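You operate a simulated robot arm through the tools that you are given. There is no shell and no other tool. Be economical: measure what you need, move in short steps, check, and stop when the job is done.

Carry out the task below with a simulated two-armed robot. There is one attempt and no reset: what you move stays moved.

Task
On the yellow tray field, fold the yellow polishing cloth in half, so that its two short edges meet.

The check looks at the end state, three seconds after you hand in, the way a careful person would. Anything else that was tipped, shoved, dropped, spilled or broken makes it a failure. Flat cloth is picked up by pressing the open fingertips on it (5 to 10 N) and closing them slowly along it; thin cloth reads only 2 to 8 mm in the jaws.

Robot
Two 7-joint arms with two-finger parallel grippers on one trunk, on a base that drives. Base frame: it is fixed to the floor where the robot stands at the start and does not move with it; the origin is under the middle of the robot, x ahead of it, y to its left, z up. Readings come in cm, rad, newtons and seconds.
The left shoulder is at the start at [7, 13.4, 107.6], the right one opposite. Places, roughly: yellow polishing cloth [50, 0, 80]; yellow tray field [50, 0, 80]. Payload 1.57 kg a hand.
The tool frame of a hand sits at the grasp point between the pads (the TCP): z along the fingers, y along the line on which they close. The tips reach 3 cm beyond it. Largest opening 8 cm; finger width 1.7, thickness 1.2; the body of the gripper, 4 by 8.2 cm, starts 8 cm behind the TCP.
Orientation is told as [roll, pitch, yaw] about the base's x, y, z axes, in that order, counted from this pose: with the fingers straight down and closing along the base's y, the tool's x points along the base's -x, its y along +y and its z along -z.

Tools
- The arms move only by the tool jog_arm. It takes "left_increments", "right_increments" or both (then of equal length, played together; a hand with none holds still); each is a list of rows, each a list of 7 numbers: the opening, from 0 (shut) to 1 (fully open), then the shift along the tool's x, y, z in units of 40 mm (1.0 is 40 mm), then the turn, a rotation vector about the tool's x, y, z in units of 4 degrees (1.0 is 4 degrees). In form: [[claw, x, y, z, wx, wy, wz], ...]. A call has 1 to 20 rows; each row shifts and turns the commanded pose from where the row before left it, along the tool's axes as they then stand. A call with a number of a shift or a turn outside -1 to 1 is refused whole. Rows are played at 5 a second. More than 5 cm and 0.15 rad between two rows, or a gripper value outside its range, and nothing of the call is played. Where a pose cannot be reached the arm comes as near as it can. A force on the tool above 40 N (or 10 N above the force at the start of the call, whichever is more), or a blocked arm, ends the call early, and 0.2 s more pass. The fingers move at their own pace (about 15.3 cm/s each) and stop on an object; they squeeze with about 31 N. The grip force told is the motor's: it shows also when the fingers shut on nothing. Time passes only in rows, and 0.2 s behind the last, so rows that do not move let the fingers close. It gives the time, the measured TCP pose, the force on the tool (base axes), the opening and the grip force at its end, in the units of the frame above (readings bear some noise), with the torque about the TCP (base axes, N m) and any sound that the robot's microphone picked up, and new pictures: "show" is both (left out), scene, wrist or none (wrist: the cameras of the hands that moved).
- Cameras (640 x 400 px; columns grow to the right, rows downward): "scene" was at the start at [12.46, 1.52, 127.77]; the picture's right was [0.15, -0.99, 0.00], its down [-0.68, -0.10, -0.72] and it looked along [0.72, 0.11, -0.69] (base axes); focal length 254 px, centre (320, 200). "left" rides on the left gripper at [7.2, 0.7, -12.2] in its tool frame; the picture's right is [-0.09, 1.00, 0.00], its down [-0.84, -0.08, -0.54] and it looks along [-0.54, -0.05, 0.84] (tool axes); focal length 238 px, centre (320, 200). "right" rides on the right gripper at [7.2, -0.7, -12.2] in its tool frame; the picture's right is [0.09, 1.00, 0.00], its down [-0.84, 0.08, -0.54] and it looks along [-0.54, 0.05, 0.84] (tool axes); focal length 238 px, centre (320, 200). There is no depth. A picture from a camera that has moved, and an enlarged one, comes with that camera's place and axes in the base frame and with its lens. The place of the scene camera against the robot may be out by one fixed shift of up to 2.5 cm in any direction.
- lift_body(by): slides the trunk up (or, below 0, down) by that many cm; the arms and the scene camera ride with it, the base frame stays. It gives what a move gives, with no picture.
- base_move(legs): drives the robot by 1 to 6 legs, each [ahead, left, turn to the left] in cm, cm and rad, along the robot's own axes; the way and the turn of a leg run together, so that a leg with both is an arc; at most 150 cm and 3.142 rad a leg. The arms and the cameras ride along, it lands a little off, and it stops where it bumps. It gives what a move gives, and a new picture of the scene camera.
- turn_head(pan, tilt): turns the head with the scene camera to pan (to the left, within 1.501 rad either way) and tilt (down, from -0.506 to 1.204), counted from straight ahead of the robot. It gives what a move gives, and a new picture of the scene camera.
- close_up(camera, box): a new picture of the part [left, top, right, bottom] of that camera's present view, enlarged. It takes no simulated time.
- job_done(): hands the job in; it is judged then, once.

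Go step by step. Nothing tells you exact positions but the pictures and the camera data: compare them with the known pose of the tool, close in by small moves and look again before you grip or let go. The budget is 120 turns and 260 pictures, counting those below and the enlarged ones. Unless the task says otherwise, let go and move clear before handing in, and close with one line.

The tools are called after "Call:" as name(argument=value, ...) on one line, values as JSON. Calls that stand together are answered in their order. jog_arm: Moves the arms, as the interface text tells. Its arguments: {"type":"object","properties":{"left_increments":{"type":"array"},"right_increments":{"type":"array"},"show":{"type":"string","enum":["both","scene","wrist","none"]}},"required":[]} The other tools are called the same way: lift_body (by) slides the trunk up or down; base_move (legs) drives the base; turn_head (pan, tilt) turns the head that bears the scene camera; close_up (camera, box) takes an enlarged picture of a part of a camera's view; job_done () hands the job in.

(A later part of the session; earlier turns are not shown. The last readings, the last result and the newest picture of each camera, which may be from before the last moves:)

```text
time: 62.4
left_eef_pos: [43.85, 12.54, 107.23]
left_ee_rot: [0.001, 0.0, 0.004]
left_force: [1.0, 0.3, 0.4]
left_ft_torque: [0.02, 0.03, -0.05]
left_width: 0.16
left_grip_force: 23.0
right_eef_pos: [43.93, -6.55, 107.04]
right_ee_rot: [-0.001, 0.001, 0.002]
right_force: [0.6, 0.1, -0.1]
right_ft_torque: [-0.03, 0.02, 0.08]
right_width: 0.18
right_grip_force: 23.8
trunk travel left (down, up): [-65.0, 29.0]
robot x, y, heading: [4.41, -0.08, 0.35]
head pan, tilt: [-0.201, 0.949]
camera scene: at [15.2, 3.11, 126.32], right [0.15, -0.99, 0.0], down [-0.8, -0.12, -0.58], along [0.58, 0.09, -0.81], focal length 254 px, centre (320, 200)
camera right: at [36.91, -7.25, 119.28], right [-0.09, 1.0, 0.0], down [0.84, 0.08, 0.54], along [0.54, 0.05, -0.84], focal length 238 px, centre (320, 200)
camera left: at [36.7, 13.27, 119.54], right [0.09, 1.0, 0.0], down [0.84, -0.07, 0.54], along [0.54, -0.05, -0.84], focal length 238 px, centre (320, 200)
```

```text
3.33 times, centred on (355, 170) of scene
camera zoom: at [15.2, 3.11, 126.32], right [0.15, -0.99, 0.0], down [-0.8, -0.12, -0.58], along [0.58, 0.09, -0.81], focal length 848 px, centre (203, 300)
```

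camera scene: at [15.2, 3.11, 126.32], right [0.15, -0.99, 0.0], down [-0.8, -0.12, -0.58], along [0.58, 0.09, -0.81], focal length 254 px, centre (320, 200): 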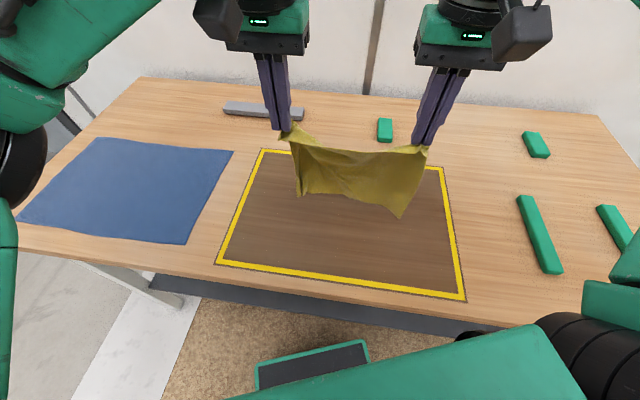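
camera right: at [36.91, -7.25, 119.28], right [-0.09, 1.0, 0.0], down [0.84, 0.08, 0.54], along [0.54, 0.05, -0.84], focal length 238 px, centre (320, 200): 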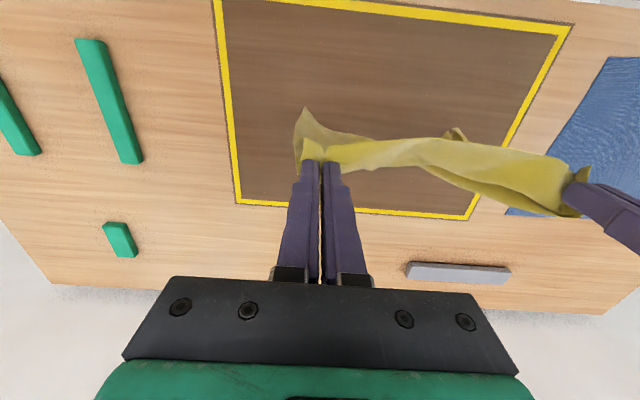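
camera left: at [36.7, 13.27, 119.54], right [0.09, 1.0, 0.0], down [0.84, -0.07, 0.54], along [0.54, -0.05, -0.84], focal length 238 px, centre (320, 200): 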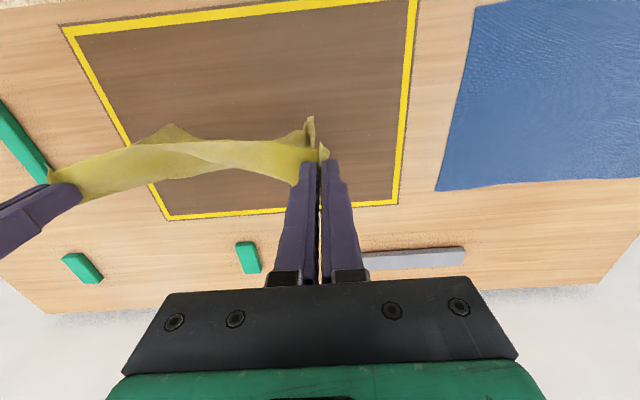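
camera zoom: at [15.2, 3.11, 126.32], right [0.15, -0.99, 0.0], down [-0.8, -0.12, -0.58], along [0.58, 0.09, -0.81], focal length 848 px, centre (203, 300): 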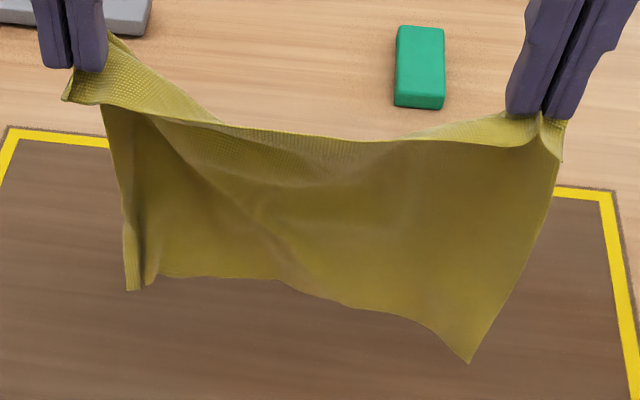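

The cloth hangs cleanly and fully unfolded. I'm widening the grip slightly and carrying it forward, so the far edge can land near x ≈ 57.

Call:
jog_arm(left_increments=[[0, -0.4, 0.06, 0, 0, 0, 0], [0, -0.4, 0.06, 0, 0, 0, 0], [0, -0.4, 0.06, 0, 0, 0, 0], [0, -0.4, 0, 0, 0, 0, 0], [0, -0.4, 0, 0, 0, 0, 0], [0, -0.4, 0, 0, 0, 0, 0], [0, -0.4, 0, 0, 0, 0, 0], [0, -0.2, 0, 0, 0, 0, 0], [0, 0, 0, 0, 0, 0, 0], [0, 0, 0, 0, 0, 0, 0], [0, 0, 0, 0, 0, 0, 0], [0, 0, 0, 0, 0, 0, 0]], right_increments=[[0, -0.4, -0.06, 0, 0, 0, 0], [0, -0.4, -0.06, 0, 0, 0, 0], [0, -0.4, -0.06, 0, 0, 0, 0], [0, -0.4, 0, 0, 0, 0, 0], [0, -0.4, 0, 0, 0, 0, 0], [0, -0.4, 0, 0, 0, 0, 0], [0, -0.4, 0, 0, 0, 0, 0], [0, -0.2, 0, 0, 0, 0, 0], [0, 0, 0, 0, 0, 0, 0], [0, 0, 0, 0, 0, 0, 0], [0, 0, 0, 0, 0, 0, 0], [0, 0, 0, 0, 0, 0, 0]], show="scene")

Call:
close_up(camera="scene", box=[240, 70, 460, 210])

```text
time: 65.0
left_eef_pos: [54.25, 13.7, 106.89]
left_ee_rot: [-0.002, 0.0, 0.003]
left_force: [-0.6, 0.6, 0.6]
left_ft_torque: [-0.01, 0.02, 0.03]
left_width: 0.18
left_grip_force: 23.7
left hand out of reach, approached as far as the arm can: row 7, 8
right_eef_pos: [56.11, -7.36, 107.19]
right_ee_rot: [-0.001, 0.0, 0.001]
right_force: [-0.4, -0.8, -0.5]
right_ft_torque: [0.0, -0.01, -0.01]
right_width: 0.14
right_grip_force: 22.9
trunk travel left (down, up): [-65.0, 29.0]
robot x, y, heading: [4.17, -0.24, 0.353]
head pan, tilt: [-0.201, 0.949]
camera scene: at [15.23, 3.11, 126.32], right [0.15, -0.99, 0.0], down [-0.8, -0.12, -0.58], along [0.58, 0.09, -0.81], focal length 254 px, centre (320, 200)
```

scene: 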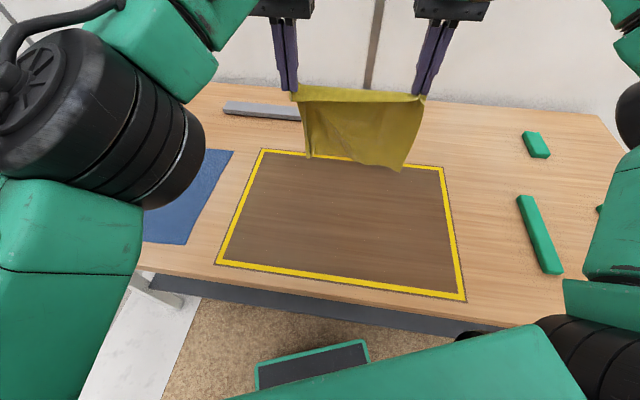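

```text
2.86 times, centred on (350, 140) of scene
camera zoom: at [15.23, 3.11, 126.32], right [0.15, -0.99, 0.0], down [-0.8, -0.12, -0.58], along [0.58, 0.09, -0.81], focal length 726 px, centre (234, 371)
```

zoom: 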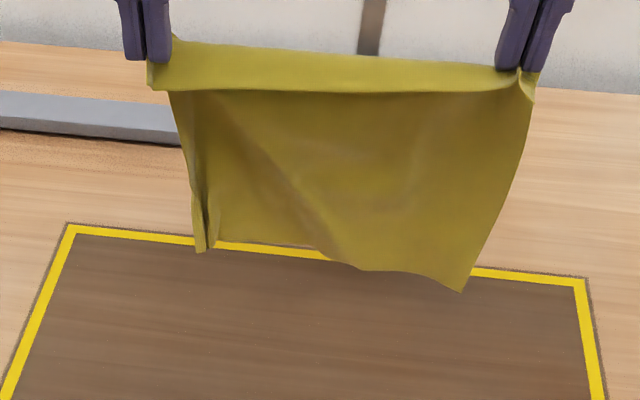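

The cloth is taut and straight. I'm lowering slightly, where the reach improves, and aligning both hands at x ≈ 56.

Call:
jog_arm(left_increments=[[0, 0, 0, 0.25, 0, 0, 0], [0, 0, 0, 0.25, 0, 0, 0], [0, -0.2, 0, 0.25, 0, 0, 0], [0, -0.2, 0, 0.2, 0, 0, 0], [0, -0.08, 0, 0.2, 0, 0, 0], [0, 0, 0, 0, 0, 0, 0], [0, 0, 0, 0, 0, 0, 0]], right_increments=[[0, 0, 0, 0.25, 0, 0, 0], [0, 0, 0, 0.25, 0, 0, 0], [0, 0, 0, 0.25, 0, 0, 0], [0, 0, 0, 0.2, 0, 0, 0], [0, 0, 0, 0.25, 0, 0, 0], [0, 0, 0, 0, 0, 0, 0], [0, 0, 0, 0, 0, 0, 0]], show="scene")

```text
time: 66.6
left_eef_pos: [55.86, 13.73, 102.37]
left_ee_rot: [0.0, -0.001, 0.005]
left_force: [0.8, -0.2, -0.4]
left_ft_torque: [0.01, -0.02, -0.02]
left_width: 0.17
left_grip_force: 23.7
left hand out of reach, approached as far as the arm can: row 4
right_eef_pos: [56.0, -7.22, 102.17]
right_ee_rot: [0.002, -0.001, 0.003]
right_force: [1.3, -0.6, -0.2]
right_ft_torque: [-0.01, -0.06, 0.05]
right_width: 0.19
right_grip_force: 23.5
trunk travel left (down, up): [-65.0, 29.0]
robot x, y, heading: [4.34, 0.04, 0.351]
head pan, tilt: [-0.201, 0.949]
camera scene: at [15.22, 3.12, 126.32], right [0.15, -0.99, 0.0], down [-0.8, -0.12, -0.58], along [0.58, 0.09, -0.81], focal length 254 px, centre (320, 200)
```

scene: 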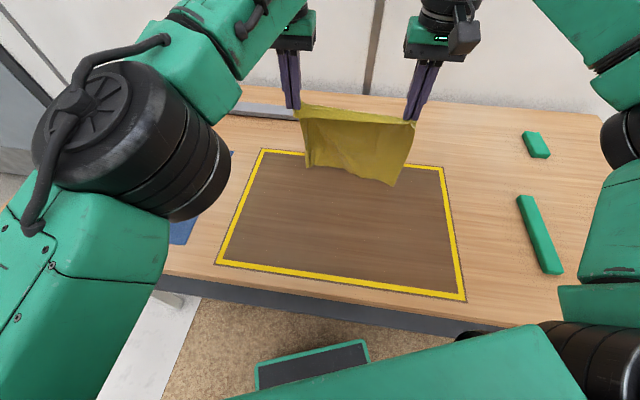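

The bottom edge is at the tray. I'm laying the cloth down by drawing both hands back toward the robot while lowering.

Call:
jog_arm(left_increments=[[0, 0.5, 0, 0.225, 0, 0, 0], [0, 0.5, 0, 0.225, 0, 0, 0], [0, 0.44, 0, 0.31, 0, 0, 0], [0, 0.44, 0, 0.31, 0, 0, 0], [0, 0.44, 0, 0.375, 0, 0, 0], [0, 0.44, 0, 0.375, 0, 0, 0], [0, 0.375, 0, 0.44, 0, 0, 0], [0, 0.375, 0, 0.44, 0, 0, 0], [0, 0.31, 0, 0.44, 0, 0, 0], [0, 0.31, 0, 0.44, 0, 0, 0], [0, 0.25, 0, 0.4, 0, 0, 0], [0, 0.25, 0, 0.4, 0, 0, 0], [0, 0, 0, 0, 0, 0, 0]], right_increments=[[0, 0.5, 0, 0.225, 0, 0, 0], [0, 0.5, 0, 0.225, 0, 0, 0], [0, 0.44, 0, 0.31, 0, 0, 0], [0, 0.44, 0, 0.31, 0, 0, 0], [0, 0.44, 0, 0.375, 0, 0, 0], [0, 0.44, 0, 0.375, 0, 0, 0], [0, 0.375, 0, 0.44, 0, 0, 0], [0, 0.375, 0, 0.44, 0, 0, 0], [0, 0.31, 0, 0.44, 0, 0, 0], [0, 0.31, 0, 0.44, 0, 0, 0], [0, 0.25, 0, 0.4, 0, 0, 0], [0, 0.25, 0, 0.4, 0, 0, 0], [0, 0, 0, 0, 0, 0, 0]])

```text
time: 69.4
left_eef_pos: [37.26, 13.73, 84.87]
left_ee_rot: [-0.003, 0.0, 0.005]
left_force: [-0.1, -0.1, -0.2]
left_ft_torque: [-0.01, 0.01, -0.02]
left_width: 0.17
left_grip_force: 23.4
right_eef_pos: [37.51, -7.46, 84.84]
right_ee_rot: [0.002, 0.001, 0.003]
right_force: [-0.4, 0.4, -0.3]
right_ft_torque: [-0.01, 0.0, 0.0]
right_width: 0.19
right_grip_force: 23.2
trunk travel left (down, up): [-65.0, 29.0]
robot x, y, heading: [4.12, -0.09, 0.354]
head pan, tilt: [-0.201, 0.949]
camera scene: at [15.25, 3.13, 126.32], right [0.15, -0.99, 0.0], down [-0.8, -0.12, -0.58], along [0.58, 0.09, -0.81], focal length 254 px, centre (320, 200)
camera right: at [30.39, -8.1, 96.84], right [-0.09, 1.0, 0.0], down [0.84, 0.08, 0.54], along [0.54, 0.05, -0.84], focal length 238 px, centre (320, 200)
camera left: at [30.08, 14.56, 97.1], right [0.09, 1.0, 0.0], down [0.84, -0.07, 0.54], along [0.54, -0.05, -0.84], focal length 238 px, centre (320, 200)
```

scene: 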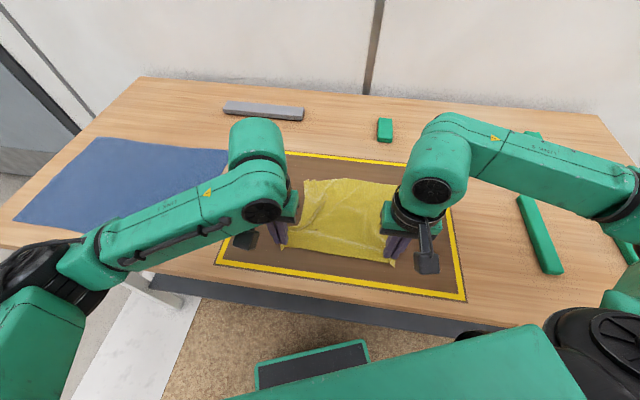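
right: 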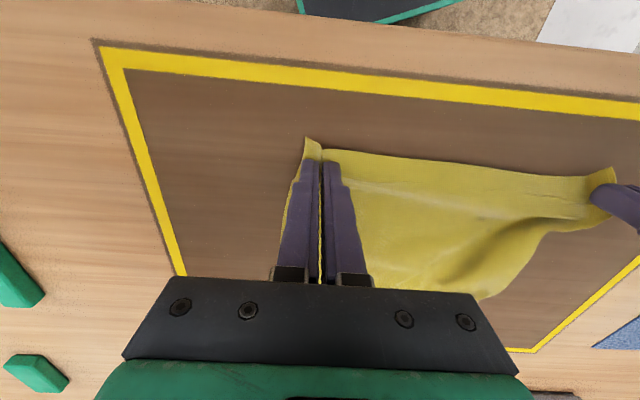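
left: 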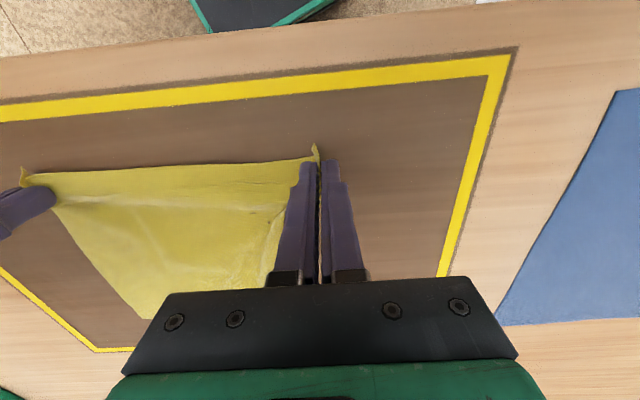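

The cloth is spread flat again. I'm lowering both hands to the surface, releasing only the right, and lifting it away to view. The left keeps its corner.

Call:
jog_arm(left_increments=[[0, 0.08, 0, 0.15, 0, 0, 0], [0, 0.08, 0, 0.15, 0, 0, 0], [0, 0, 0, 0, 0, 0, 0], [0, 0, 0, 0, 0, 0, 0], [0, 0, 0, 0, 0, 0, 0], [0, 0, 0, 0, 0, 0, 0], [0, 0, 0, 0, 0, 0, 0], [0, 0, 0, 0, 0, 0, 0], [0, 0, 0, 0, 0, 0, 0], [0, 0, 0, 0, 0, 0, 0], [0, 0, 0, 0, 0, 0, 0], [0, 0, 0, 0, 0, 0, 0], [0, 0, 0, 0, 0, 0, 0]], right_increments=[[0, 0.08, 0, 0.15, 0, 0, 0], [0, 0.08, 0, 0.15, 0, 0, 0], [0, 0, 0, 0.05, 0, 0, 0], [0.05, 0, 0, 0, 0, 0, 0], [0.1, 0, 0, 0, 0, 0, 0], [0.2, 0, 0, 0, 0, 0, 0], [0.3, 0, 0, 0, 0, 0, 0], [0.3, 0, 0, -0.3, 0, 0, 0], [0.3, 0, 0, -0.8, 0, 0, 0], [0.3, 0, 0, -1, 0, 0, 0], [0.3, -0.7, -0.4, -0.5, 0, 0, 0], [0.3, -0.8, -0.4, 0, 0, 0, 0], [0.3, -0.8, 0, 0, 0, 0, 0]])

```text
time: 72.2
left_eef_pos: [36.79, 13.76, 83.56]
left_ee_rot: [-0.002, 0.004, 0.004]
left_force: [0.9, -0.7, 0.8]
left_ft_torque: [0.02, 0.01, 0.02]
left_width: 0.14
left_grip_force: 23.2
right_eef_pos: [46.33, -10.56, 93.7]
right_ee_rot: [0.001, 0.001, 0.005]
right_force: [-0.1, -0.3, -0.5]
right_ft_torque: [-0.02, 0.01, -0.02]
right_width: 2.44
right_grip_force: 0.0
trunk travel left (down, up): [-65.0, 29.0]
robot x, y, heading: [4.04, -0.25, 0.351]
head pan, tilt: [-0.201, 0.949]
camera scene: at [15.36, 3.19, 126.3], right [0.15, -0.99, 0.0], down [-0.8, -0.12, -0.58], along [0.57, 0.09, -0.81], focal length 254 px, centre (320, 200)
camera right: at [39.13, -11.24, 105.84], right [-0.09, 1.0, 0.0], down [0.84, 0.08, 0.54], along [0.54, 0.05, -0.84], focal length 238 px, centre (320, 200)
camera left: at [29.53, 14.51, 95.86], right [0.09, 1.0, 0.0], down [0.84, -0.07, 0.54], along [0.54, -0.05, -0.84], focal length 238 px, centre (320, 200)
```

scene: 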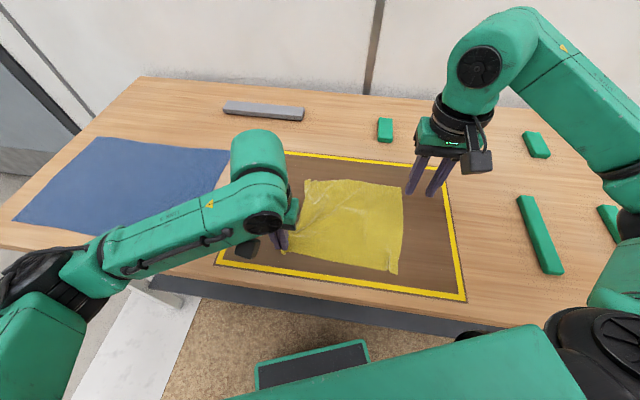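
right: 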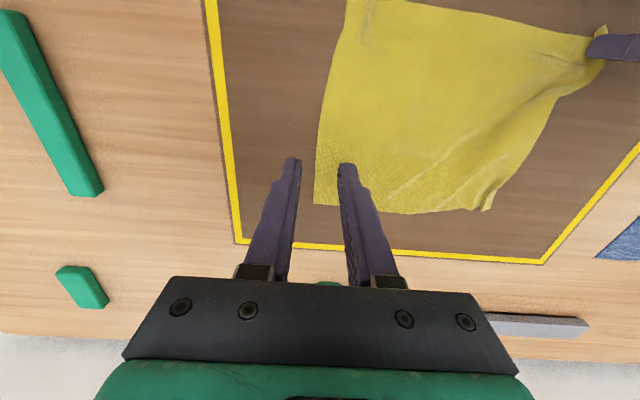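
left: 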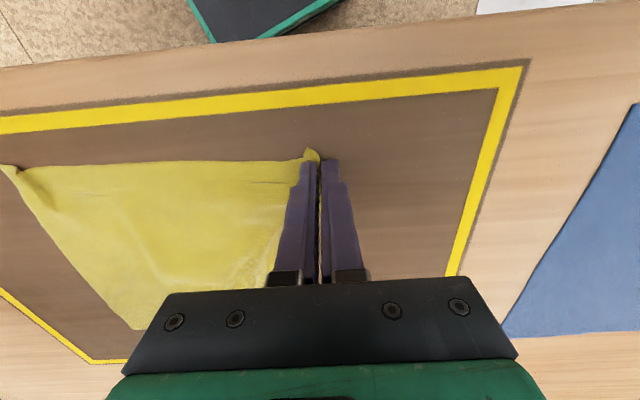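

The cloth lies flat and the far-left corner is at about (55, 12.5). The right hand goes there now.

Call:
jog_arm(right_increments=[[0.25, -0.287, 0.867, 0, 0, 0, 0], [0.25, -0.287, 0.867, 0, 0, 0, 0], [0.25, -0.287, 0.867, 0, 0, 0, 0], [0.25, -0.287, 0.867, 0.3, 0, 0, 0], [0.25, -0.287, 0.867, 0.5, 0, 0, 0], [0.25, -0.287, 0.867, 0.6, 0, 0, 0], [0.25, 0, 0, 0, 0, 0, 0]], show="none")

Call:
close_up(camera="right", box=[200, 70, 440, 220])

```text
time: 73.8
left_eef_pos: [36.6, 13.65, 83.66]
left_ee_rot: [0.0, 0.001, 0.003]
left_force: [-0.5, -0.9, -0.4]
left_ft_torque: [0.0, -0.03, -0.01]
left_width: 0.16
left_grip_force: 23.4
right_eef_pos: [53.09, 10.22, 87.93]
right_ee_rot: [0.0, 0.0, 0.002]
right_force: [-1.1, -0.1, 0.3]
right_ft_torque: [-0.01, -0.04, -0.02]
right_width: 2.01
right_grip_force: 0.1
trunk travel left (down, up): [-65.0, 29.0]
robot x, y, heading: [4.11, -0.12, 0.357]
head pan, tilt: [-0.201, 0.949]
```

```text
2.67 times, centred on (320, 145) of right
camera zoom: at [45.93, 9.56, 100.02], right [-0.09, 1.0, 0.0], down [0.84, 0.08, 0.54], along [0.54, 0.05, -0.84], focal length 636 px, centre (320, 347)
```

zoom: 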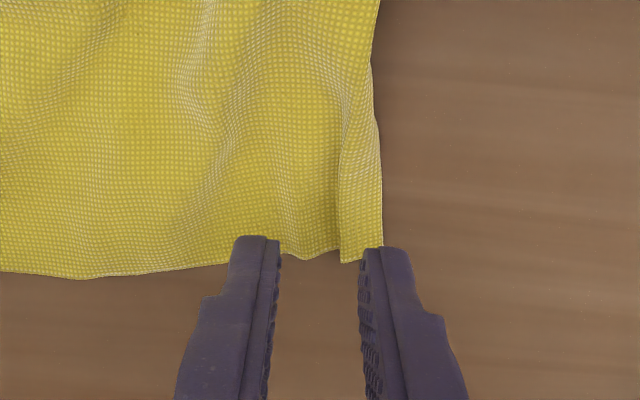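

Call:
close_up(camera="right", box=[280, 95, 376, 155])

```text
6.67 times, centred on (328, 125) of right
camera zoom: at [45.93, 9.56, 100.02], right [-0.09, 1.0, 0.0], down [0.84, 0.08, 0.54], along [0.54, 0.05, -0.84], focal length 1589 px, centre (267, 700)
```

zoom: 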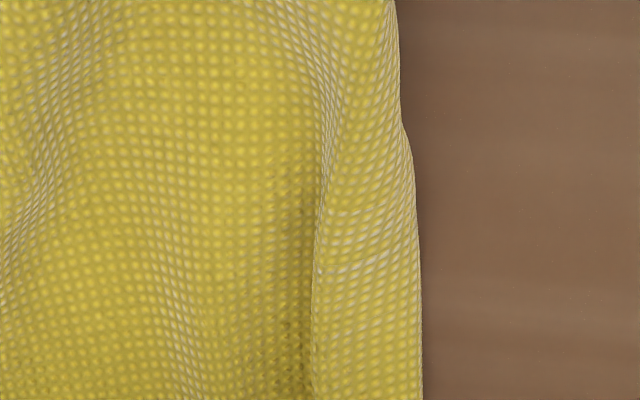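

The corner has a small pleat near the edge. I'm centring on it and lowering to contact.

Call:
jog_arm(right_increments=[[0.25, 0, 0.13, 0.4, 0, 0, 0], [0.25, 0, 0, 0.4, 0, 0, 0], [0.25, 0, 0, 0.25, 0, 0, 0], [0.25, 0, 0, 0.1, 0, 0, 0], [0.25, 0, 0, 0.05, 0, 0, 0], [0.25, 0, 0, 0, 0, 0, 0]], show="none")

Call:
close_up(camera="right", box=[200, 70, 440, 220])

```text
time: 75.2
left_eef_pos: [36.65, 13.77, 83.7]
left_ee_rot: [0.001, 0.0, 0.004]
left_force: [0.3, 0.1, 0.6]
left_ft_torque: [0.04, 0.01, -0.01]
left_width: 0.15
left_grip_force: 23.7
right_eef_pos: [52.94, 10.81, 83.27]
right_ee_rot: [0.001, 0.0, 0.002]
right_force: [0.6, 0.4, -0.3]
right_ft_torque: [0.01, 0.01, 0.0]
right_width: 1.98
right_grip_force: 0.0
trunk travel left (down, up): [-65.0, 29.0]
robot x, y, heading: [3.92, 0.04, 0.349]
head pan, tilt: [-0.201, 0.949]
```

```text
2.67 times, centred on (320, 145) of right
camera zoom: at [45.81, 10.23, 95.4], right [-0.09, 1.0, 0.0], down [0.84, 0.08, 0.54], along [0.54, 0.05, -0.84], focal length 636 px, centre (320, 347)
```

zoom: 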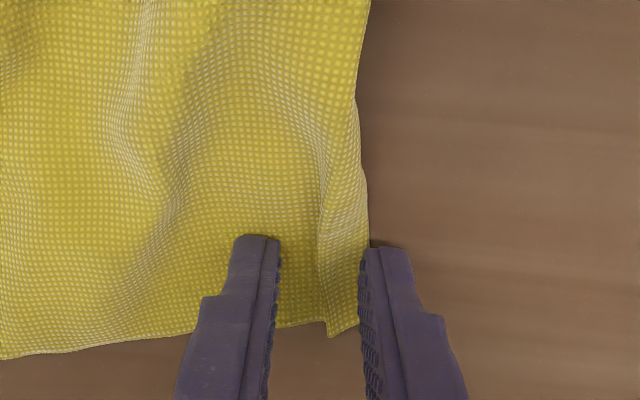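

Call:
jog_arm(right_increments=[[0.25, 0, -0.12, -0.1, 0, 0, 0], [0.25, 0, 0, 0.1, 0, 0, 0], [0.25, 0, 0, 0.06, 0, 0, 0], [0.22, 0, 0, 0, 0, 0, 0], [0.19, 0, 0, 0, 0, 0, 0], [0.16, 0, 0, 0, 0, 0, 0], [0.13, 0, 0, 0, 0, 0, 0], [0.1, 0, 0, 0, 0, 0, 0], [0.07, 0, 0, 0, 0, 0, 0], [0.04, 0, 0, 0, 0, 0, 0], [0.02, 0, 0, 0, 0, 0, 0], [0, 0, 0, 0, 0, 0, 0], [0, 0, 0, 0, 0, 0, 0], [0, 0, 0, -0.25, 0, 0, 0], [0, 0, 0, -0.25, 0, 0, 0]], show="none")

Call:
close_up(camera="right", box=[200, 70, 440, 220])

```text
time: 78.4
left_eef_pos: [36.62, 13.68, 83.61]
left_ee_rot: [-0.001, 0.001, 0.003]
left_force: [0.0, -0.3, -0.2]
left_ft_torque: [0.02, -0.02, 0.03]
left_width: 0.15
left_grip_force: 23.9
right_eef_pos: [52.81, 10.3, 85.03]
right_ee_rot: [-0.001, 0.0, 0.001]
right_force: [0.7, -0.1, -0.1]
right_ft_torque: [-0.03, 0.0, -0.01]
right_width: 0.15
right_grip_force: 23.3
trunk travel left (down, up): [-65.0, 29.0]
robot x, y, heading: [3.96, 0.06, 0.353]
head pan, tilt: [-0.201, 0.949]
```

```text
2.67 times, centred on (320, 145) of right
camera zoom: at [45.71, 9.69, 97.17], right [-0.09, 1.0, 0.0], down [0.84, 0.08, 0.54], along [0.54, 0.05, -0.84], focal length 636 px, centre (320, 347)
```

zoom: 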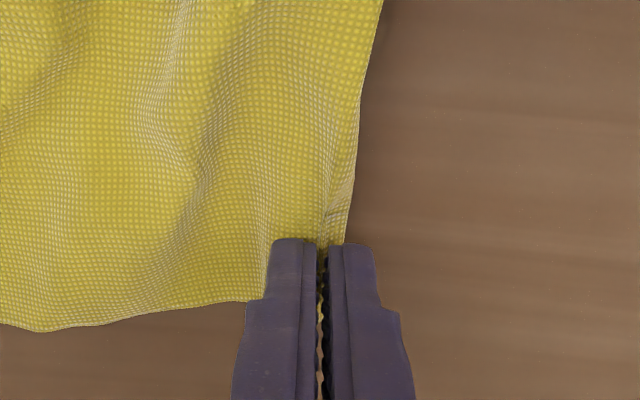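

Held cleanly. I'm straightening the left edge by moving the right hand out to (54.6, 13.5).

Call:
jog_arm(left_increments=[[0, 0, 0, -0.1, 0, 0, 0], [0, 0, 0, -0.1, 0, 0, 0], [0, 0, 0, -0.1, 0, 0, 0], [0, 0, 0, 0, 0, 0, 0], [0, 0, 0, 0, 0, 0, 0], [0, 0, 0, 0, 0, 0, 0]], right_increments=[[0, -0.09, 0.16, 0, 0, 0, 0], [0, -0.09, 0.16, 0, 0, 0, 0], [0, -0.09, 0.16, 0, 0, 0, 0], [0, -0.09, 0.16, 0, 0, 0, 0], [0, -0.09, 0.16, 0, 0, 0, 0], [0, 0, 0, 0, 0, 0, 0]])

```text
time: 79.8
left_eef_pos: [36.68, 13.73, 84.8]
left_ee_rot: [0.001, 0.0, 0.004]
left_force: [0.0, -0.3, 1.0]
left_ft_torque: [-0.03, 0.0, -0.03]
left_width: 0.16
left_grip_force: 23.1
right_eef_pos: [54.72, 13.61, 85.23]
right_ee_rot: [-0.002, 0.001, 0.001]
right_force: [-0.8, 0.2, 0.7]
right_ft_torque: [0.02, 0.03, 0.0]
right_width: 0.17
right_grip_force: 23.8
trunk travel left (down, up): [-65.0, 29.0]
robot x, y, heading: [3.82, 0.21, 0.353]
head pan, tilt: [-0.201, 0.949]
camera scene: at [15.22, 3.11, 126.32], right [0.15, -0.99, 0.0], down [-0.8, -0.12, -0.58], along [0.58, 0.09, -0.81], focal length 254 px, centre (320, 200)
camera right: at [47.65, 12.92, 97.29], right [-0.09, 1.0, 0.0], down [0.84, 0.08, 0.54], along [0.54, 0.05, -0.84], focal length 238 px, centre (320, 200)
camera left: at [29.46, 14.4, 97.08], right [0.09, 1.0, 0.0], down [0.84, -0.07, 0.54], along [0.54, -0.05, -0.84], focal length 238 px, centre (320, 200)
```

scene: 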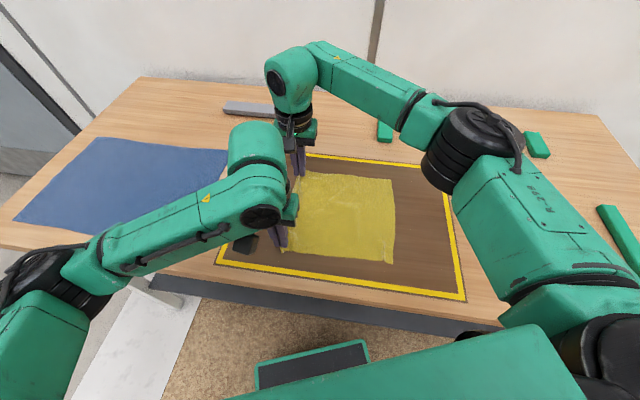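
right: 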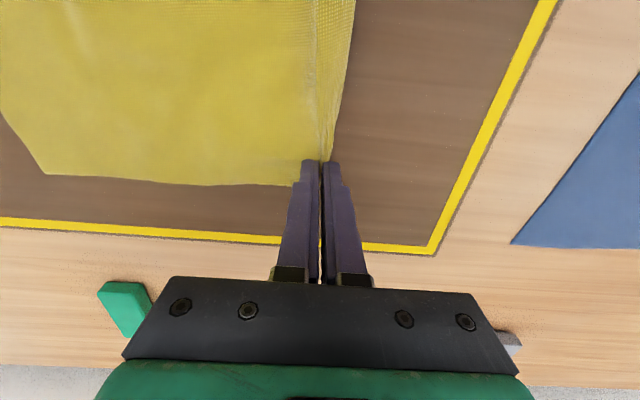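
left: 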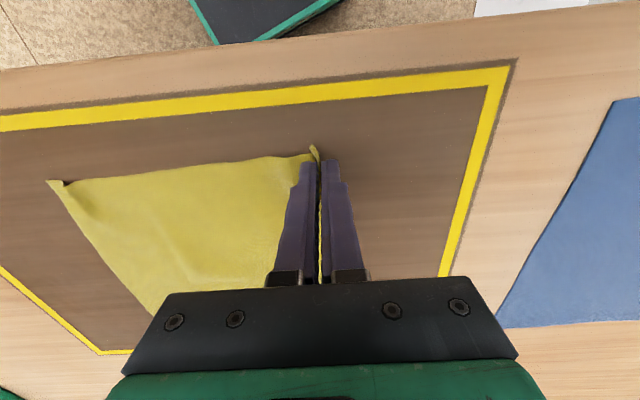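

The cloth is flat and both left corners are held, with the right edge at y ≈ −7.9. Now the synchronous two-hand fold, with no roll, along an arc to y ≈ −6.3.

Call:
jog_arm(left_increments=[[0, 0, -0.15, -0.325, 0, 0, 0], [0, 0, -0.15, -0.325, 0, 0, 0], [0, 0, -0.25, -0.31, 0, 0, 0], [0, 0, -0.25, -0.31, 0, 0, 0], [0, 0, -0.375, -0.25, 0, 0, 0], [0, 0, -0.375, -0.25, 0, 0, 0], [0, 0, -0.44, -0.1, 0, 0, 0], [0, 0, -0.44, -0.1, 0, 0, 0], [0, 0, -0.44, 0.1, 0, 0, 0], [0, 0, -0.44, 0.1, 0, 0, 0], [0, 0, -0.375, 0.25, 0, 0, 0], [0, 0, -0.375, 0.25, 0, 0, 0], [0, 0, 0, 0, 0, 0, 0]], right_increments=[[0, 0, -0.15, -0.3, 0, 0, 0], [0, 0, -0.15, -0.3, 0, 0, 0], [0, 0, -0.25, -0.3, 0, 0, 0], [0, 0, -0.25, -0.29, 0, 0, 0], [0, 0, -0.375, -0.25, 0, 0, 0], [0, 0, -0.375, -0.25, 0, 0, 0], [0, 0, -0.44, -0.1, 0, 0, 0], [0, 0, -0.44, -0.1, 0, 0, 0], [0, 0, -0.44, 0.1, 0, 0, 0], [0, 0, -0.44, 0.1, 0, 0, 0], [0, 0, -0.375, 0.25, 0, 0, 0], [0, 0, -0.375, 0.25, 0, 0, 0], [0, 0, 0, 0, 0, 0, 0]])

```text
time: 82.6
left_eef_pos: [36.69, -2.58, 90.04]
left_ee_rot: [-0.002, -0.001, 0.003]
left_force: [-0.1, 0.4, -0.2]
left_ft_torque: [0.0, 0.0, -0.03]
left_width: 0.17
left_grip_force: 23.1
right_eef_pos: [54.78, -2.5, 89.91]
right_ee_rot: [0.002, -0.001, 0.003]
right_force: [-1.0, 0.4, -0.9]
right_ft_torque: [-0.01, -0.02, -0.05]
right_width: 0.17
right_grip_force: 23.7
trunk travel left (down, up): [-65.0, 29.0]
robot x, y, heading: [4.22, 0.09, 0.352]
head pan, tilt: [-0.201, 0.949]
camera scene: at [15.21, 3.21, 126.32], right [0.15, -0.99, 0.0], down [-0.8, -0.12, -0.58], along [0.58, 0.09, -0.81], focal length 254 px, centre (320, 200)
camera right: at [47.68, -3.16, 101.91], right [-0.09, 1.0, 0.0], down [0.84, 0.08, 0.54], along [0.54, 0.05, -0.84], focal length 238 px, centre (320, 200)
camera left: at [29.59, -1.75, 102.23], right [0.09, 1.0, 0.0], down [0.84, -0.07, 0.54], along [0.54, -0.05, -0.84], focal length 238 px, centre (320, 200)
```

scene: 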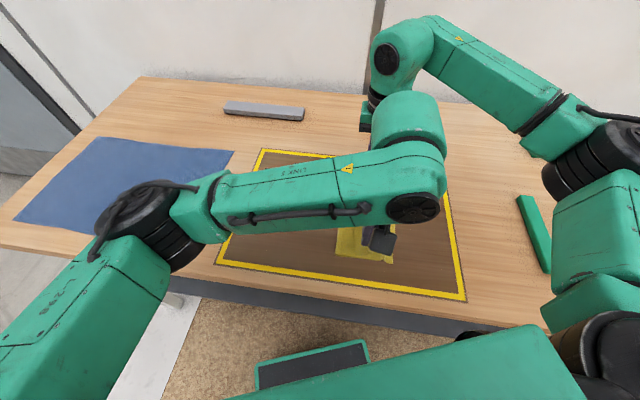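
right: 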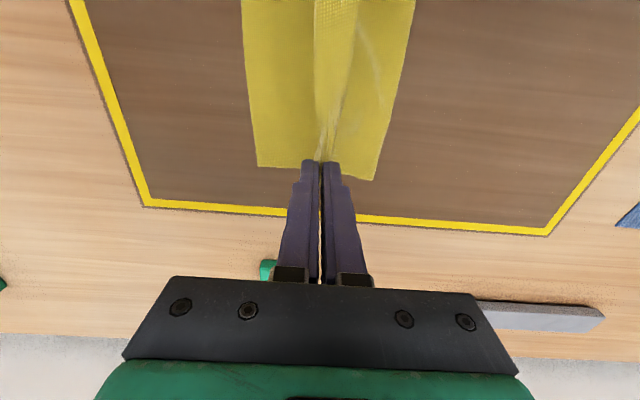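
left: 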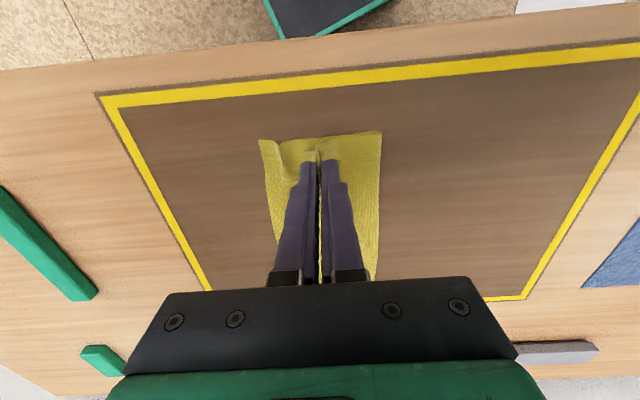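

Very clean. The right edge is at y ≈ −8.1 beneath. I'm lowering the final stretch to y ≈ −6.6 and releasing both hands slowly.

Call:
jog_arm(left_increments=[[0, 0, -0.275, 0.35, 0, 0, 0], [0, 0, -0.275, 0.35, 0, 0, 0], [0, 0, -0.2, 0.325, 0, 0, 0], [0, 0, -0.2, 0.325, 0, 0, 0], [0, 0, -0.04, 0.15, 0, 0, 0], [0, 0, 0, 0, 0, 0, 0], [0.06, 0, 0, 0, 0, 0, 0], [0.12, 0, 0, 0, 0, 0, 0], [0.18, 0, 0, 0, 0, 0, 0], [0.24, 0, 0, 0, 0, 0, 0], [0.24, 0, 0, 0, 0, 0, 0]], right_increments=[[0, 0, -0.275, 0.35, 0, 0, 0], [0, 0, -0.275, 0.35, 0, 0, 0], [0, 0, -0.2, 0.325, 0, 0, 0], [0, 0, -0.2, 0.325, 0, 0, 0], [0, 0, -0.04, 0.15, 0, 0, 0], [0, 0, 0, 0, 0, 0, 0], [0.06, 0, 0, 0, 0, 0, 0], [0.12, 0, 0, 0, 0, 0, 0], [0.18, 0, 0, 0, 0, 0, 0], [0.24, 0, 0, 0, 0, 0, 0], [0.24, 0, 0, 0, 0, 0, 0]], show="wrist")

```text
time: 85.0
left_eef_pos: [36.79, -6.71, 83.86]
left_ee_rot: [0.0, -0.001, 0.004]
left_force: [0.1, -0.4, -0.5]
left_ft_torque: [0.01, -0.02, -0.02]
left_width: 1.9
left_grip_force: 0.1
right_eef_pos: [54.77, -6.59, 83.82]
right_ee_rot: [-0.001, 0.001, 0.002]
right_force: [0.3, 0.3, 0.4]
right_ft_torque: [0.02, -0.01, 0.02]
right_width: 1.9
right_grip_force: 0.2
trunk travel left (down, up): [-65.0, 29.0]
robot x, y, heading: [3.75, -0.03, 0.356]
head pan, tilt: [-0.201, 0.949]
camera right: at [47.69, -7.21, 95.93], right [-0.09, 1.0, 0.0], down [0.84, 0.08, 0.54], along [0.54, 0.05, -0.84], focal length 238 px, centre (320, 200)
camera left: at [29.57, -5.86, 96.12], right [0.09, 1.0, 0.0], down [0.84, -0.07, 0.54], along [0.54, -0.05, -0.84], focal length 238 px, centre (320, 200)
```

right: 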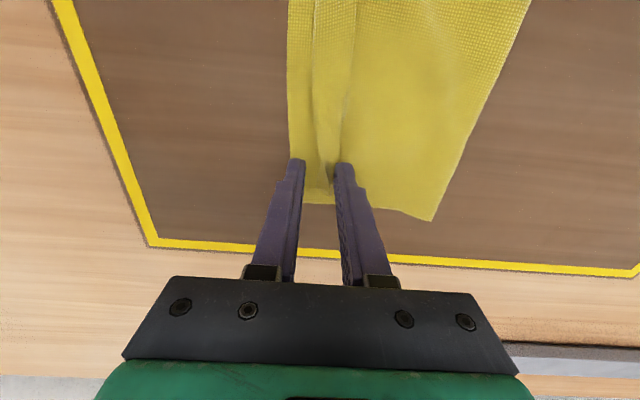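
left: 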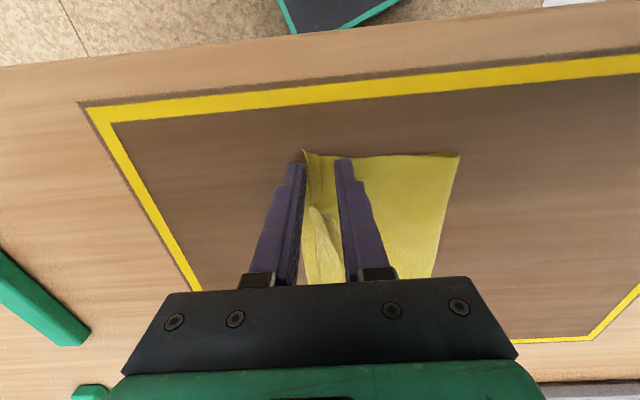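

Released. I'm lifting both hands straight up and clear to inspect the fold.

Call:
jog_arm(left_increments=[[0.24, 0, 0, -0.4, 0, 0, 0], [0.24, 0, 0, -0.8, 0, 0, 0], [0.24, 0, 0, -1, 0, 0, 0], [0.24, 0.2, 0.9, -0.4, 0, 0, 0], [0.24, 0, 1, 0, 0, 0, 0], [0.24, 0, 1, 0, 0, 0, 0], [0.24, 0, 1, 0, 0, 0, 0], [0.24, 0, 1, 0, 0, 0, 0], [0.24, 0, 1, 0, 0, 0, 0], [0.24, 0, 1, 0, 0, 0, 0], [0.24, 0, 0.5, 0, 0, 0, 0]], right_increments=[[0.24, 0, 0, -0.4, 0, 0, 0], [0.24, 0, 0, -0.8, 0, 0, 0], [0.24, 0, 0, -1, 0, 0, 0], [0.24, 0, -0.6, -0.4, 0, 0, 0], [0.24, 0.5, -0.8, 0, 0, 0, 0], [0.24, 0.5, 0, 0, 0, 0, 0], [0.24, 0.5, 0, 0, 0, 0, 0], [0.24, 0.5, 0, 0, 0, 0, 0], [0.24, 0, 0, 0, 0, 0, 0], [0.24, 0, 0, 0, 0, 0, 0], [0.24, 0, 0, 0, 0, 0, 0]], show="none")

Call:
close_up(camera="scene", box=[280, 150, 460, 290])

Call:
close_up(camera="right", box=[200, 0, 600, 250])

```text
time: 87.4
left_eef_pos: [35.99, 23.21, 94.31]
left_ee_rot: [-0.002, 0.0, 0.003]
left_force: [0.7, 0.1, 0.6]
left_ft_torque: [0.03, 0.0, -0.01]
left_width: 1.9
left_grip_force: 0.1
right_eef_pos: [46.69, -12.3, 94.3]
right_ee_rot: [-0.001, 0.001, 0.002]
right_force: [-0.1, 0.2, 0.0]
right_ft_torque: [0.0, 0.02, 0.01]
right_width: 1.92
right_grip_force: 0.0
trunk travel left (down, up): [-65.0, 29.0]
robot x, y, heading: [4.41, -0.1, 0.353]
head pan, tilt: [-0.201, 0.949]
```

```text
2.86 times, centred on (370, 220) of scene
camera zoom: at [15.2, 3.16, 126.32], right [0.15, -0.99, 0.0], down [-0.8, -0.12, -0.58], along [0.58, 0.09, -0.81], focal length 726 px, centre (177, 143)
```

zoom: 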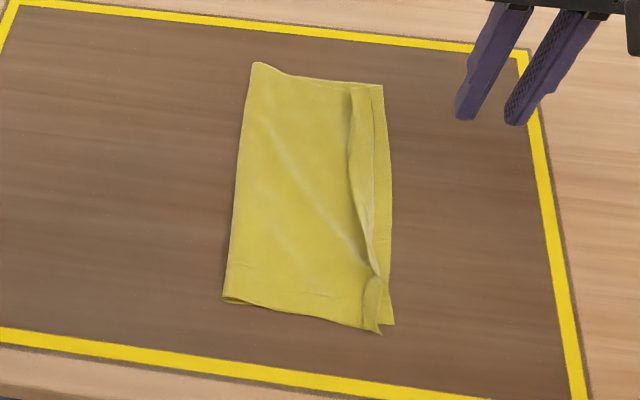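

```text
1.60 times, centred on (400, 125) of right
camera zoom: at [39.51, -12.94, 106.45], right [-0.09, 1.0, 0.0], down [0.84, 0.08, 0.54], along [0.54, 0.05, -0.84], focal length 381 px, centre (192, 320)
```

zoom: 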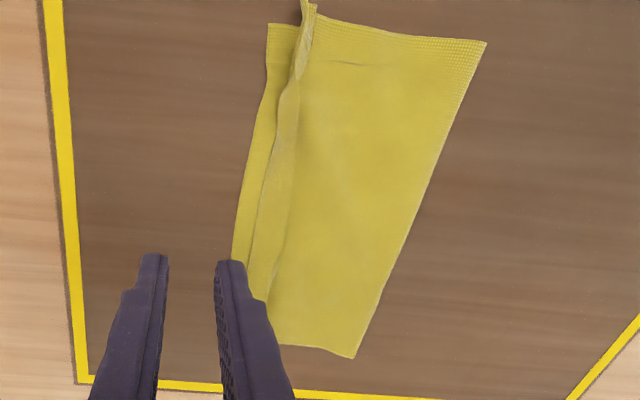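

The fold is neat. The upper layer's edge is just turned back as a ~1.5 cm hem (free edge y ≈ −6, ridge ≈ −7.5, lower edge ≈ −8.8). Flipped outward it should meet the lower edge. I'll position both closed fingertips just inside the hem to sweep it over.

Call:
jog_arm(left_increments=[[0, -0.05, -0.94, 0, 0, 0, 0], [0, -0.05, -0.94, 0, 0, 0, 0], [0, -0.05, -0.94, 0, 0, 0, 0], [0, -0.05, -0.94, 0, 0, 0, 0], [0, -0.05, -0.94, 0, 0, 0, 0], [0, -0.05, -0.94, 0, 0, 0, 0], [0, -0.05, -0.94, 0.4, 0, 0, 0], [0, 0, 0, 0.8, 0, 0, 0], [0, 0, 0, 0.8, 0, 0, 0], [0, 0, 0, 0, 0, 0, 0]], right_increments=[[0, -0.49, 0, 0, 0, 0, 0], [0, -0.49, 0, 0, 0, 0, 0], [0, -0.49, 0.57, 0, 0, 0, 0], [0, -0.49, 0.57, 0, 0, 0, 0], [0, 0, 0.57, 0, 0, 0, 0], [0, 0, 0.57, 0, 0, 0, 0], [0, 0, 0, 0.4, 0, 0, 0], [0, 0, 0, 0.8, 0, 0, 0], [0, 0, 0, 0.8, 0, 0, 0], [0, 0, 0, 0, 0, 0, 0]], show="none")

Call:
close_up(camera="left", box=[200, 70, 440, 220])

Call:
close_up(camera="right", box=[200, 70, 440, 220])

```text
time: 89.6
left_eef_pos: [37.52, -3.37, 86.43]
left_ee_rot: [-0.001, 0.0, 0.003]
left_force: [-0.8, 0.9, -0.2]
left_ft_torque: [0.01, -0.02, -0.04]
left_width: 0.01
left_grip_force: 20.9
right_eef_pos: [54.73, -3.17, 86.23]
right_ee_rot: [0.0, 0.001, 0.003]
right_force: [0.0, 0.5, 0.1]
right_ft_torque: [0.01, 0.02, 0.0]
right_width: 0.0
right_grip_force: 21.0
trunk travel left (down, up): [-65.0, 29.0]
robot x, y, heading: [3.9, -0.15, 0.354]
head pan, tilt: [-0.201, 0.949]
```

```text
2.67 times, centred on (320, 145) of left
camera zoom: at [30.35, -2.53, 98.69], right [0.09, 1.0, 0.0], down [0.84, -0.07, 0.54], along [0.54, -0.05, -0.84], focal length 636 px, centre (320, 347)
```

zoom: 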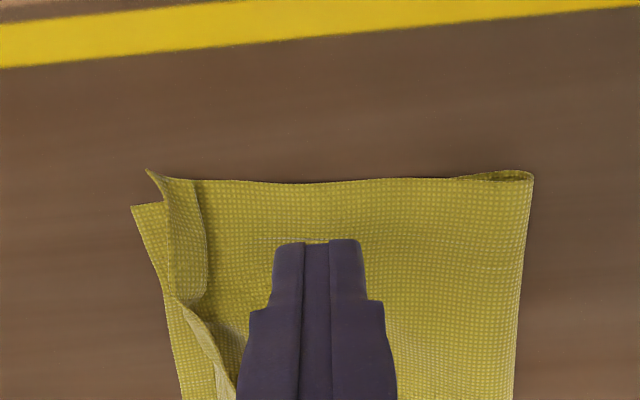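

```text
2.67 times, centred on (320, 145) of right
camera zoom: at [47.6, -3.8, 98.21], right [-0.09, 1.0, 0.0], down [0.84, 0.08, 0.54], along [0.54, 0.05, -0.84], focal length 636 px, centre (320, 347)
```

zoom: 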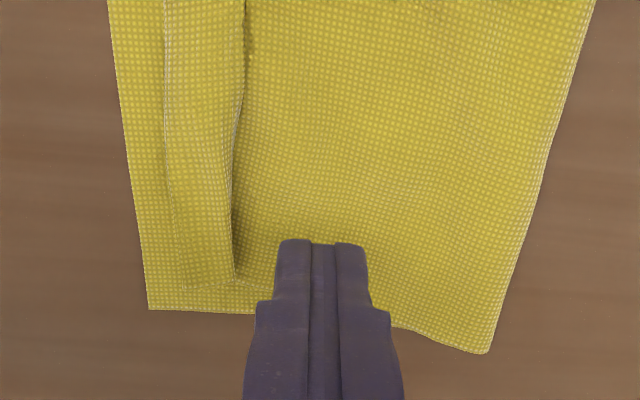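

Both hem free edges face the fingertips at y ≈ −5.6. I'm lowering to just above the upper layer and sweeping toward −y with a slight rise.

Call:
jog_arm(left_increments=[[0, 0, 0.05, 0.4, 0, 0, 0], [0, 0, 0, 0.25, 0, 0, 0], [0, 0, 0, 0.09, 0, 0, 0], [0, 0, -0.15, 0, 0, 0, 0], [0, 0, -0.15, 0, 0, 0, 0], [0, 0, -0.15, 0, 0, 0, 0], [0, 0, -0.15, -0.03, 0, 0, 0], [0, 0, -0.15, -0.06, 0, 0, 0], [0, 0, -0.15, -0.08, 0, 0, 0], [0, 0, -0.15, -0.08, 0, 0, 0], [0, 0, -0.15, -0.05, 0, 0, 0], [0, 0, -0.1, 0, 0, 0, 0]], right_increments=[[0, 0, 0, 0.35, 0, 0, 0], [0, 0, 0, 0.25, 0, 0, 0], [0, 0, 0, 0.09, 0, 0, 0], [0, 0, -0.15, 0, 0, 0, 0], [0, 0, -0.15, 0, 0, 0, 0], [0, 0, -0.15, 0, 0, 0, 0], [0, 0, -0.15, -0.03, 0, 0, 0], [0, 0, -0.15, -0.06, 0, 0, 0], [0, 0, -0.15, -0.08, 0, 0, 0], [0, 0, -0.15, -0.08, 0, 0, 0], [0, 0, -0.15, -0.05, 0, 0, 0], [0, 0, -0.1, 0, 0, 0, 0]], show="none")

Call:
close_up(camera="left", box=[200, 70, 440, 220])

Call:
close_up(camera="right", box=[200, 70, 440, 220])

```text
time: 92.2
left_eef_pos: [37.39, -8.28, 84.56]
left_ee_rot: [0.0, 0.001, 0.006]
left_force: [-0.2, 0.2, 0.1]
left_ft_torque: [0.02, 0.03, 0.03]
left_width: 0.0
left_grip_force: 21.7
right_eef_pos: [54.61, -8.26, 84.5]
right_ee_rot: [0.001, 0.001, 0.002]
right_force: [0.5, -0.1, 0.3]
right_ft_torque: [0.0, 0.02, -0.04]
right_width: 0.0
right_grip_force: 21.1
trunk travel left (down, up): [-65.0, 29.0]
robot x, y, heading: [4.4, 0.08, 0.35]
head pan, tilt: [-0.201, 0.949]
```

```text
2.67 times, centred on (320, 145) of left
camera zoom: at [30.17, -7.52, 96.8], right [0.09, 1.0, 0.0], down [0.84, -0.07, 0.54], along [0.54, -0.05, -0.84], focal length 636 px, centre (320, 347)
```

zoom: 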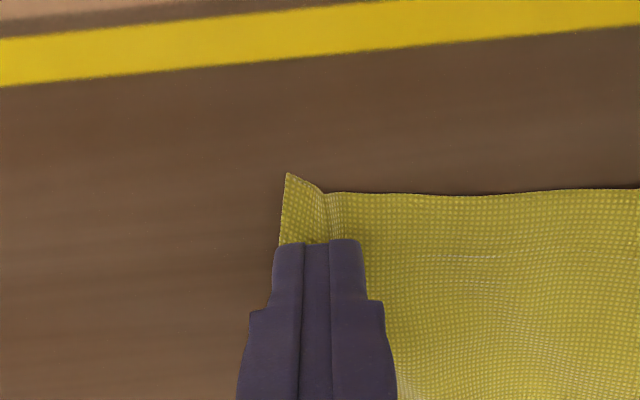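

```text
2.67 times, centred on (320, 145) of right
camera zoom: at [47.46, -8.94, 96.76], right [-0.09, 1.0, 0.0], down [0.84, 0.08, 0.54], along [0.54, 0.05, -0.84], focal length 636 px, centre (320, 347)
```

zoom: 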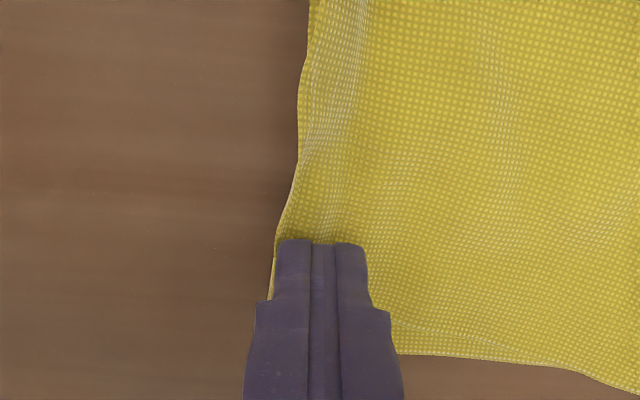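

Both hems flipped over to the outside. I'm lifting straight up, clearing away, and inspecting.

Call:
jog_arm(left_increments=[[0, 0, 0, -0.4, 0, 0, 0], [0, 0, 0, -0.8, 0, 0, 0], [0, 0, 0, -0.8, 0, 0, 0], [0, 0.2, 0.9, -0.4, 0, 0, 0], [0, 0, 1, 0, 0, 0, 0], [0, 0, 1, 0, 0, 0, 0], [0, 0, 1, 0, 0, 0, 0], [0, 0, 1, 0, 0, 0, 0], [0, 0, 1, 0, 0, 0, 0], [0, 0, 1, 0, 0, 0, 0], [0, 0, 1, 0, 0, 0, 0]], right_increments=[[0, 0, 0, -0.4, 0, 0, 0], [0, 0, 0, -0.8, 0, 0, 0], [0, 0, 0, -0.8, 0, 0, 0], [0, 0, -0.3, -0.4, 0, 0, 0], [0, 0.5, -0.5, 0, 0, 0, 0], [0, 0.5, -0.5, 0, 0, 0, 0], [0, 0.5, 0, 0, 0, 0, 0], [0, 0.8, 0, 0, 0, 0, 0], [0, 0.8, 0, 0, 0, 0, 0], [0, 0, 0, 0, 0, 0, 0], [0, 0, 0, 0, 0, 0, 0]], show="none")

Call:
close_up(camera="scene", box=[300, 165, 430, 270])

Call:
close_up(camera="right", box=[240, 0, 560, 200])

```text
time: 94.6
left_eef_pos: [36.43, 23.36, 94.07]
left_ee_rot: [-0.002, -0.001, 0.004]
left_force: [-0.1, 0.0, 0.3]
left_ft_torque: [0.0, -0.03, 0.02]
left_width: 0.01
left_grip_force: 21.4
right_eef_pos: [42.19, -13.42, 94.42]
right_ee_rot: [-0.002, -0.001, 0.004]
right_force: [-0.5, -0.3, -1.1]
right_ft_torque: [0.02, 0.02, 0.0]
right_width: 0.01
right_grip_force: 21.0
trunk travel left (down, up): [-65.0, 29.0]
robot x, y, heading: [4.08, 0.03, 0.351]
head pan, tilt: [-0.201, 0.949]
```

```text
3.81 times, centred on (365, 218) of scene
camera zoom: at [15.14, 3.25, 126.32], right [0.15, -0.99, 0.0], down [-0.8, -0.12, -0.58], along [0.58, 0.09, -0.81], focal length 969 px, centre (149, 133)
```

zoom: 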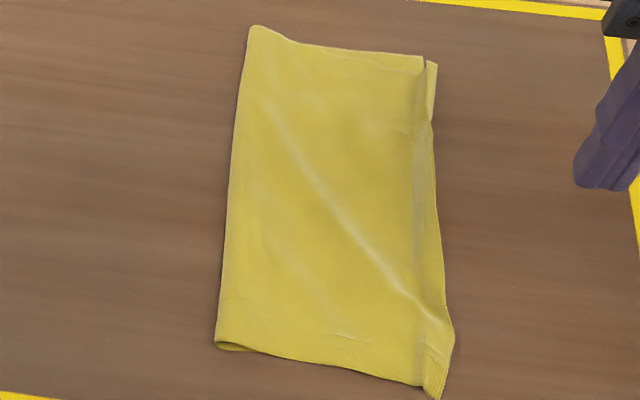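

```text
2.00 times, centred on (400, 100) of right
camera zoom: at [35.04, -13.98, 106.45], right [-0.09, 1.0, 0.0], down [0.84, 0.08, 0.54], along [0.54, 0.05, -0.84], focal length 477 px, centre (160, 400)
```

zoom: 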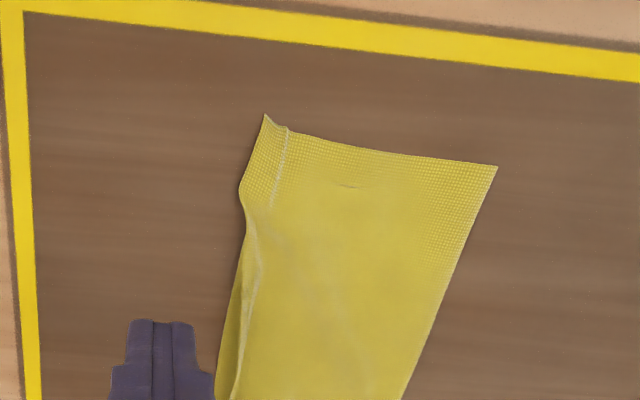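

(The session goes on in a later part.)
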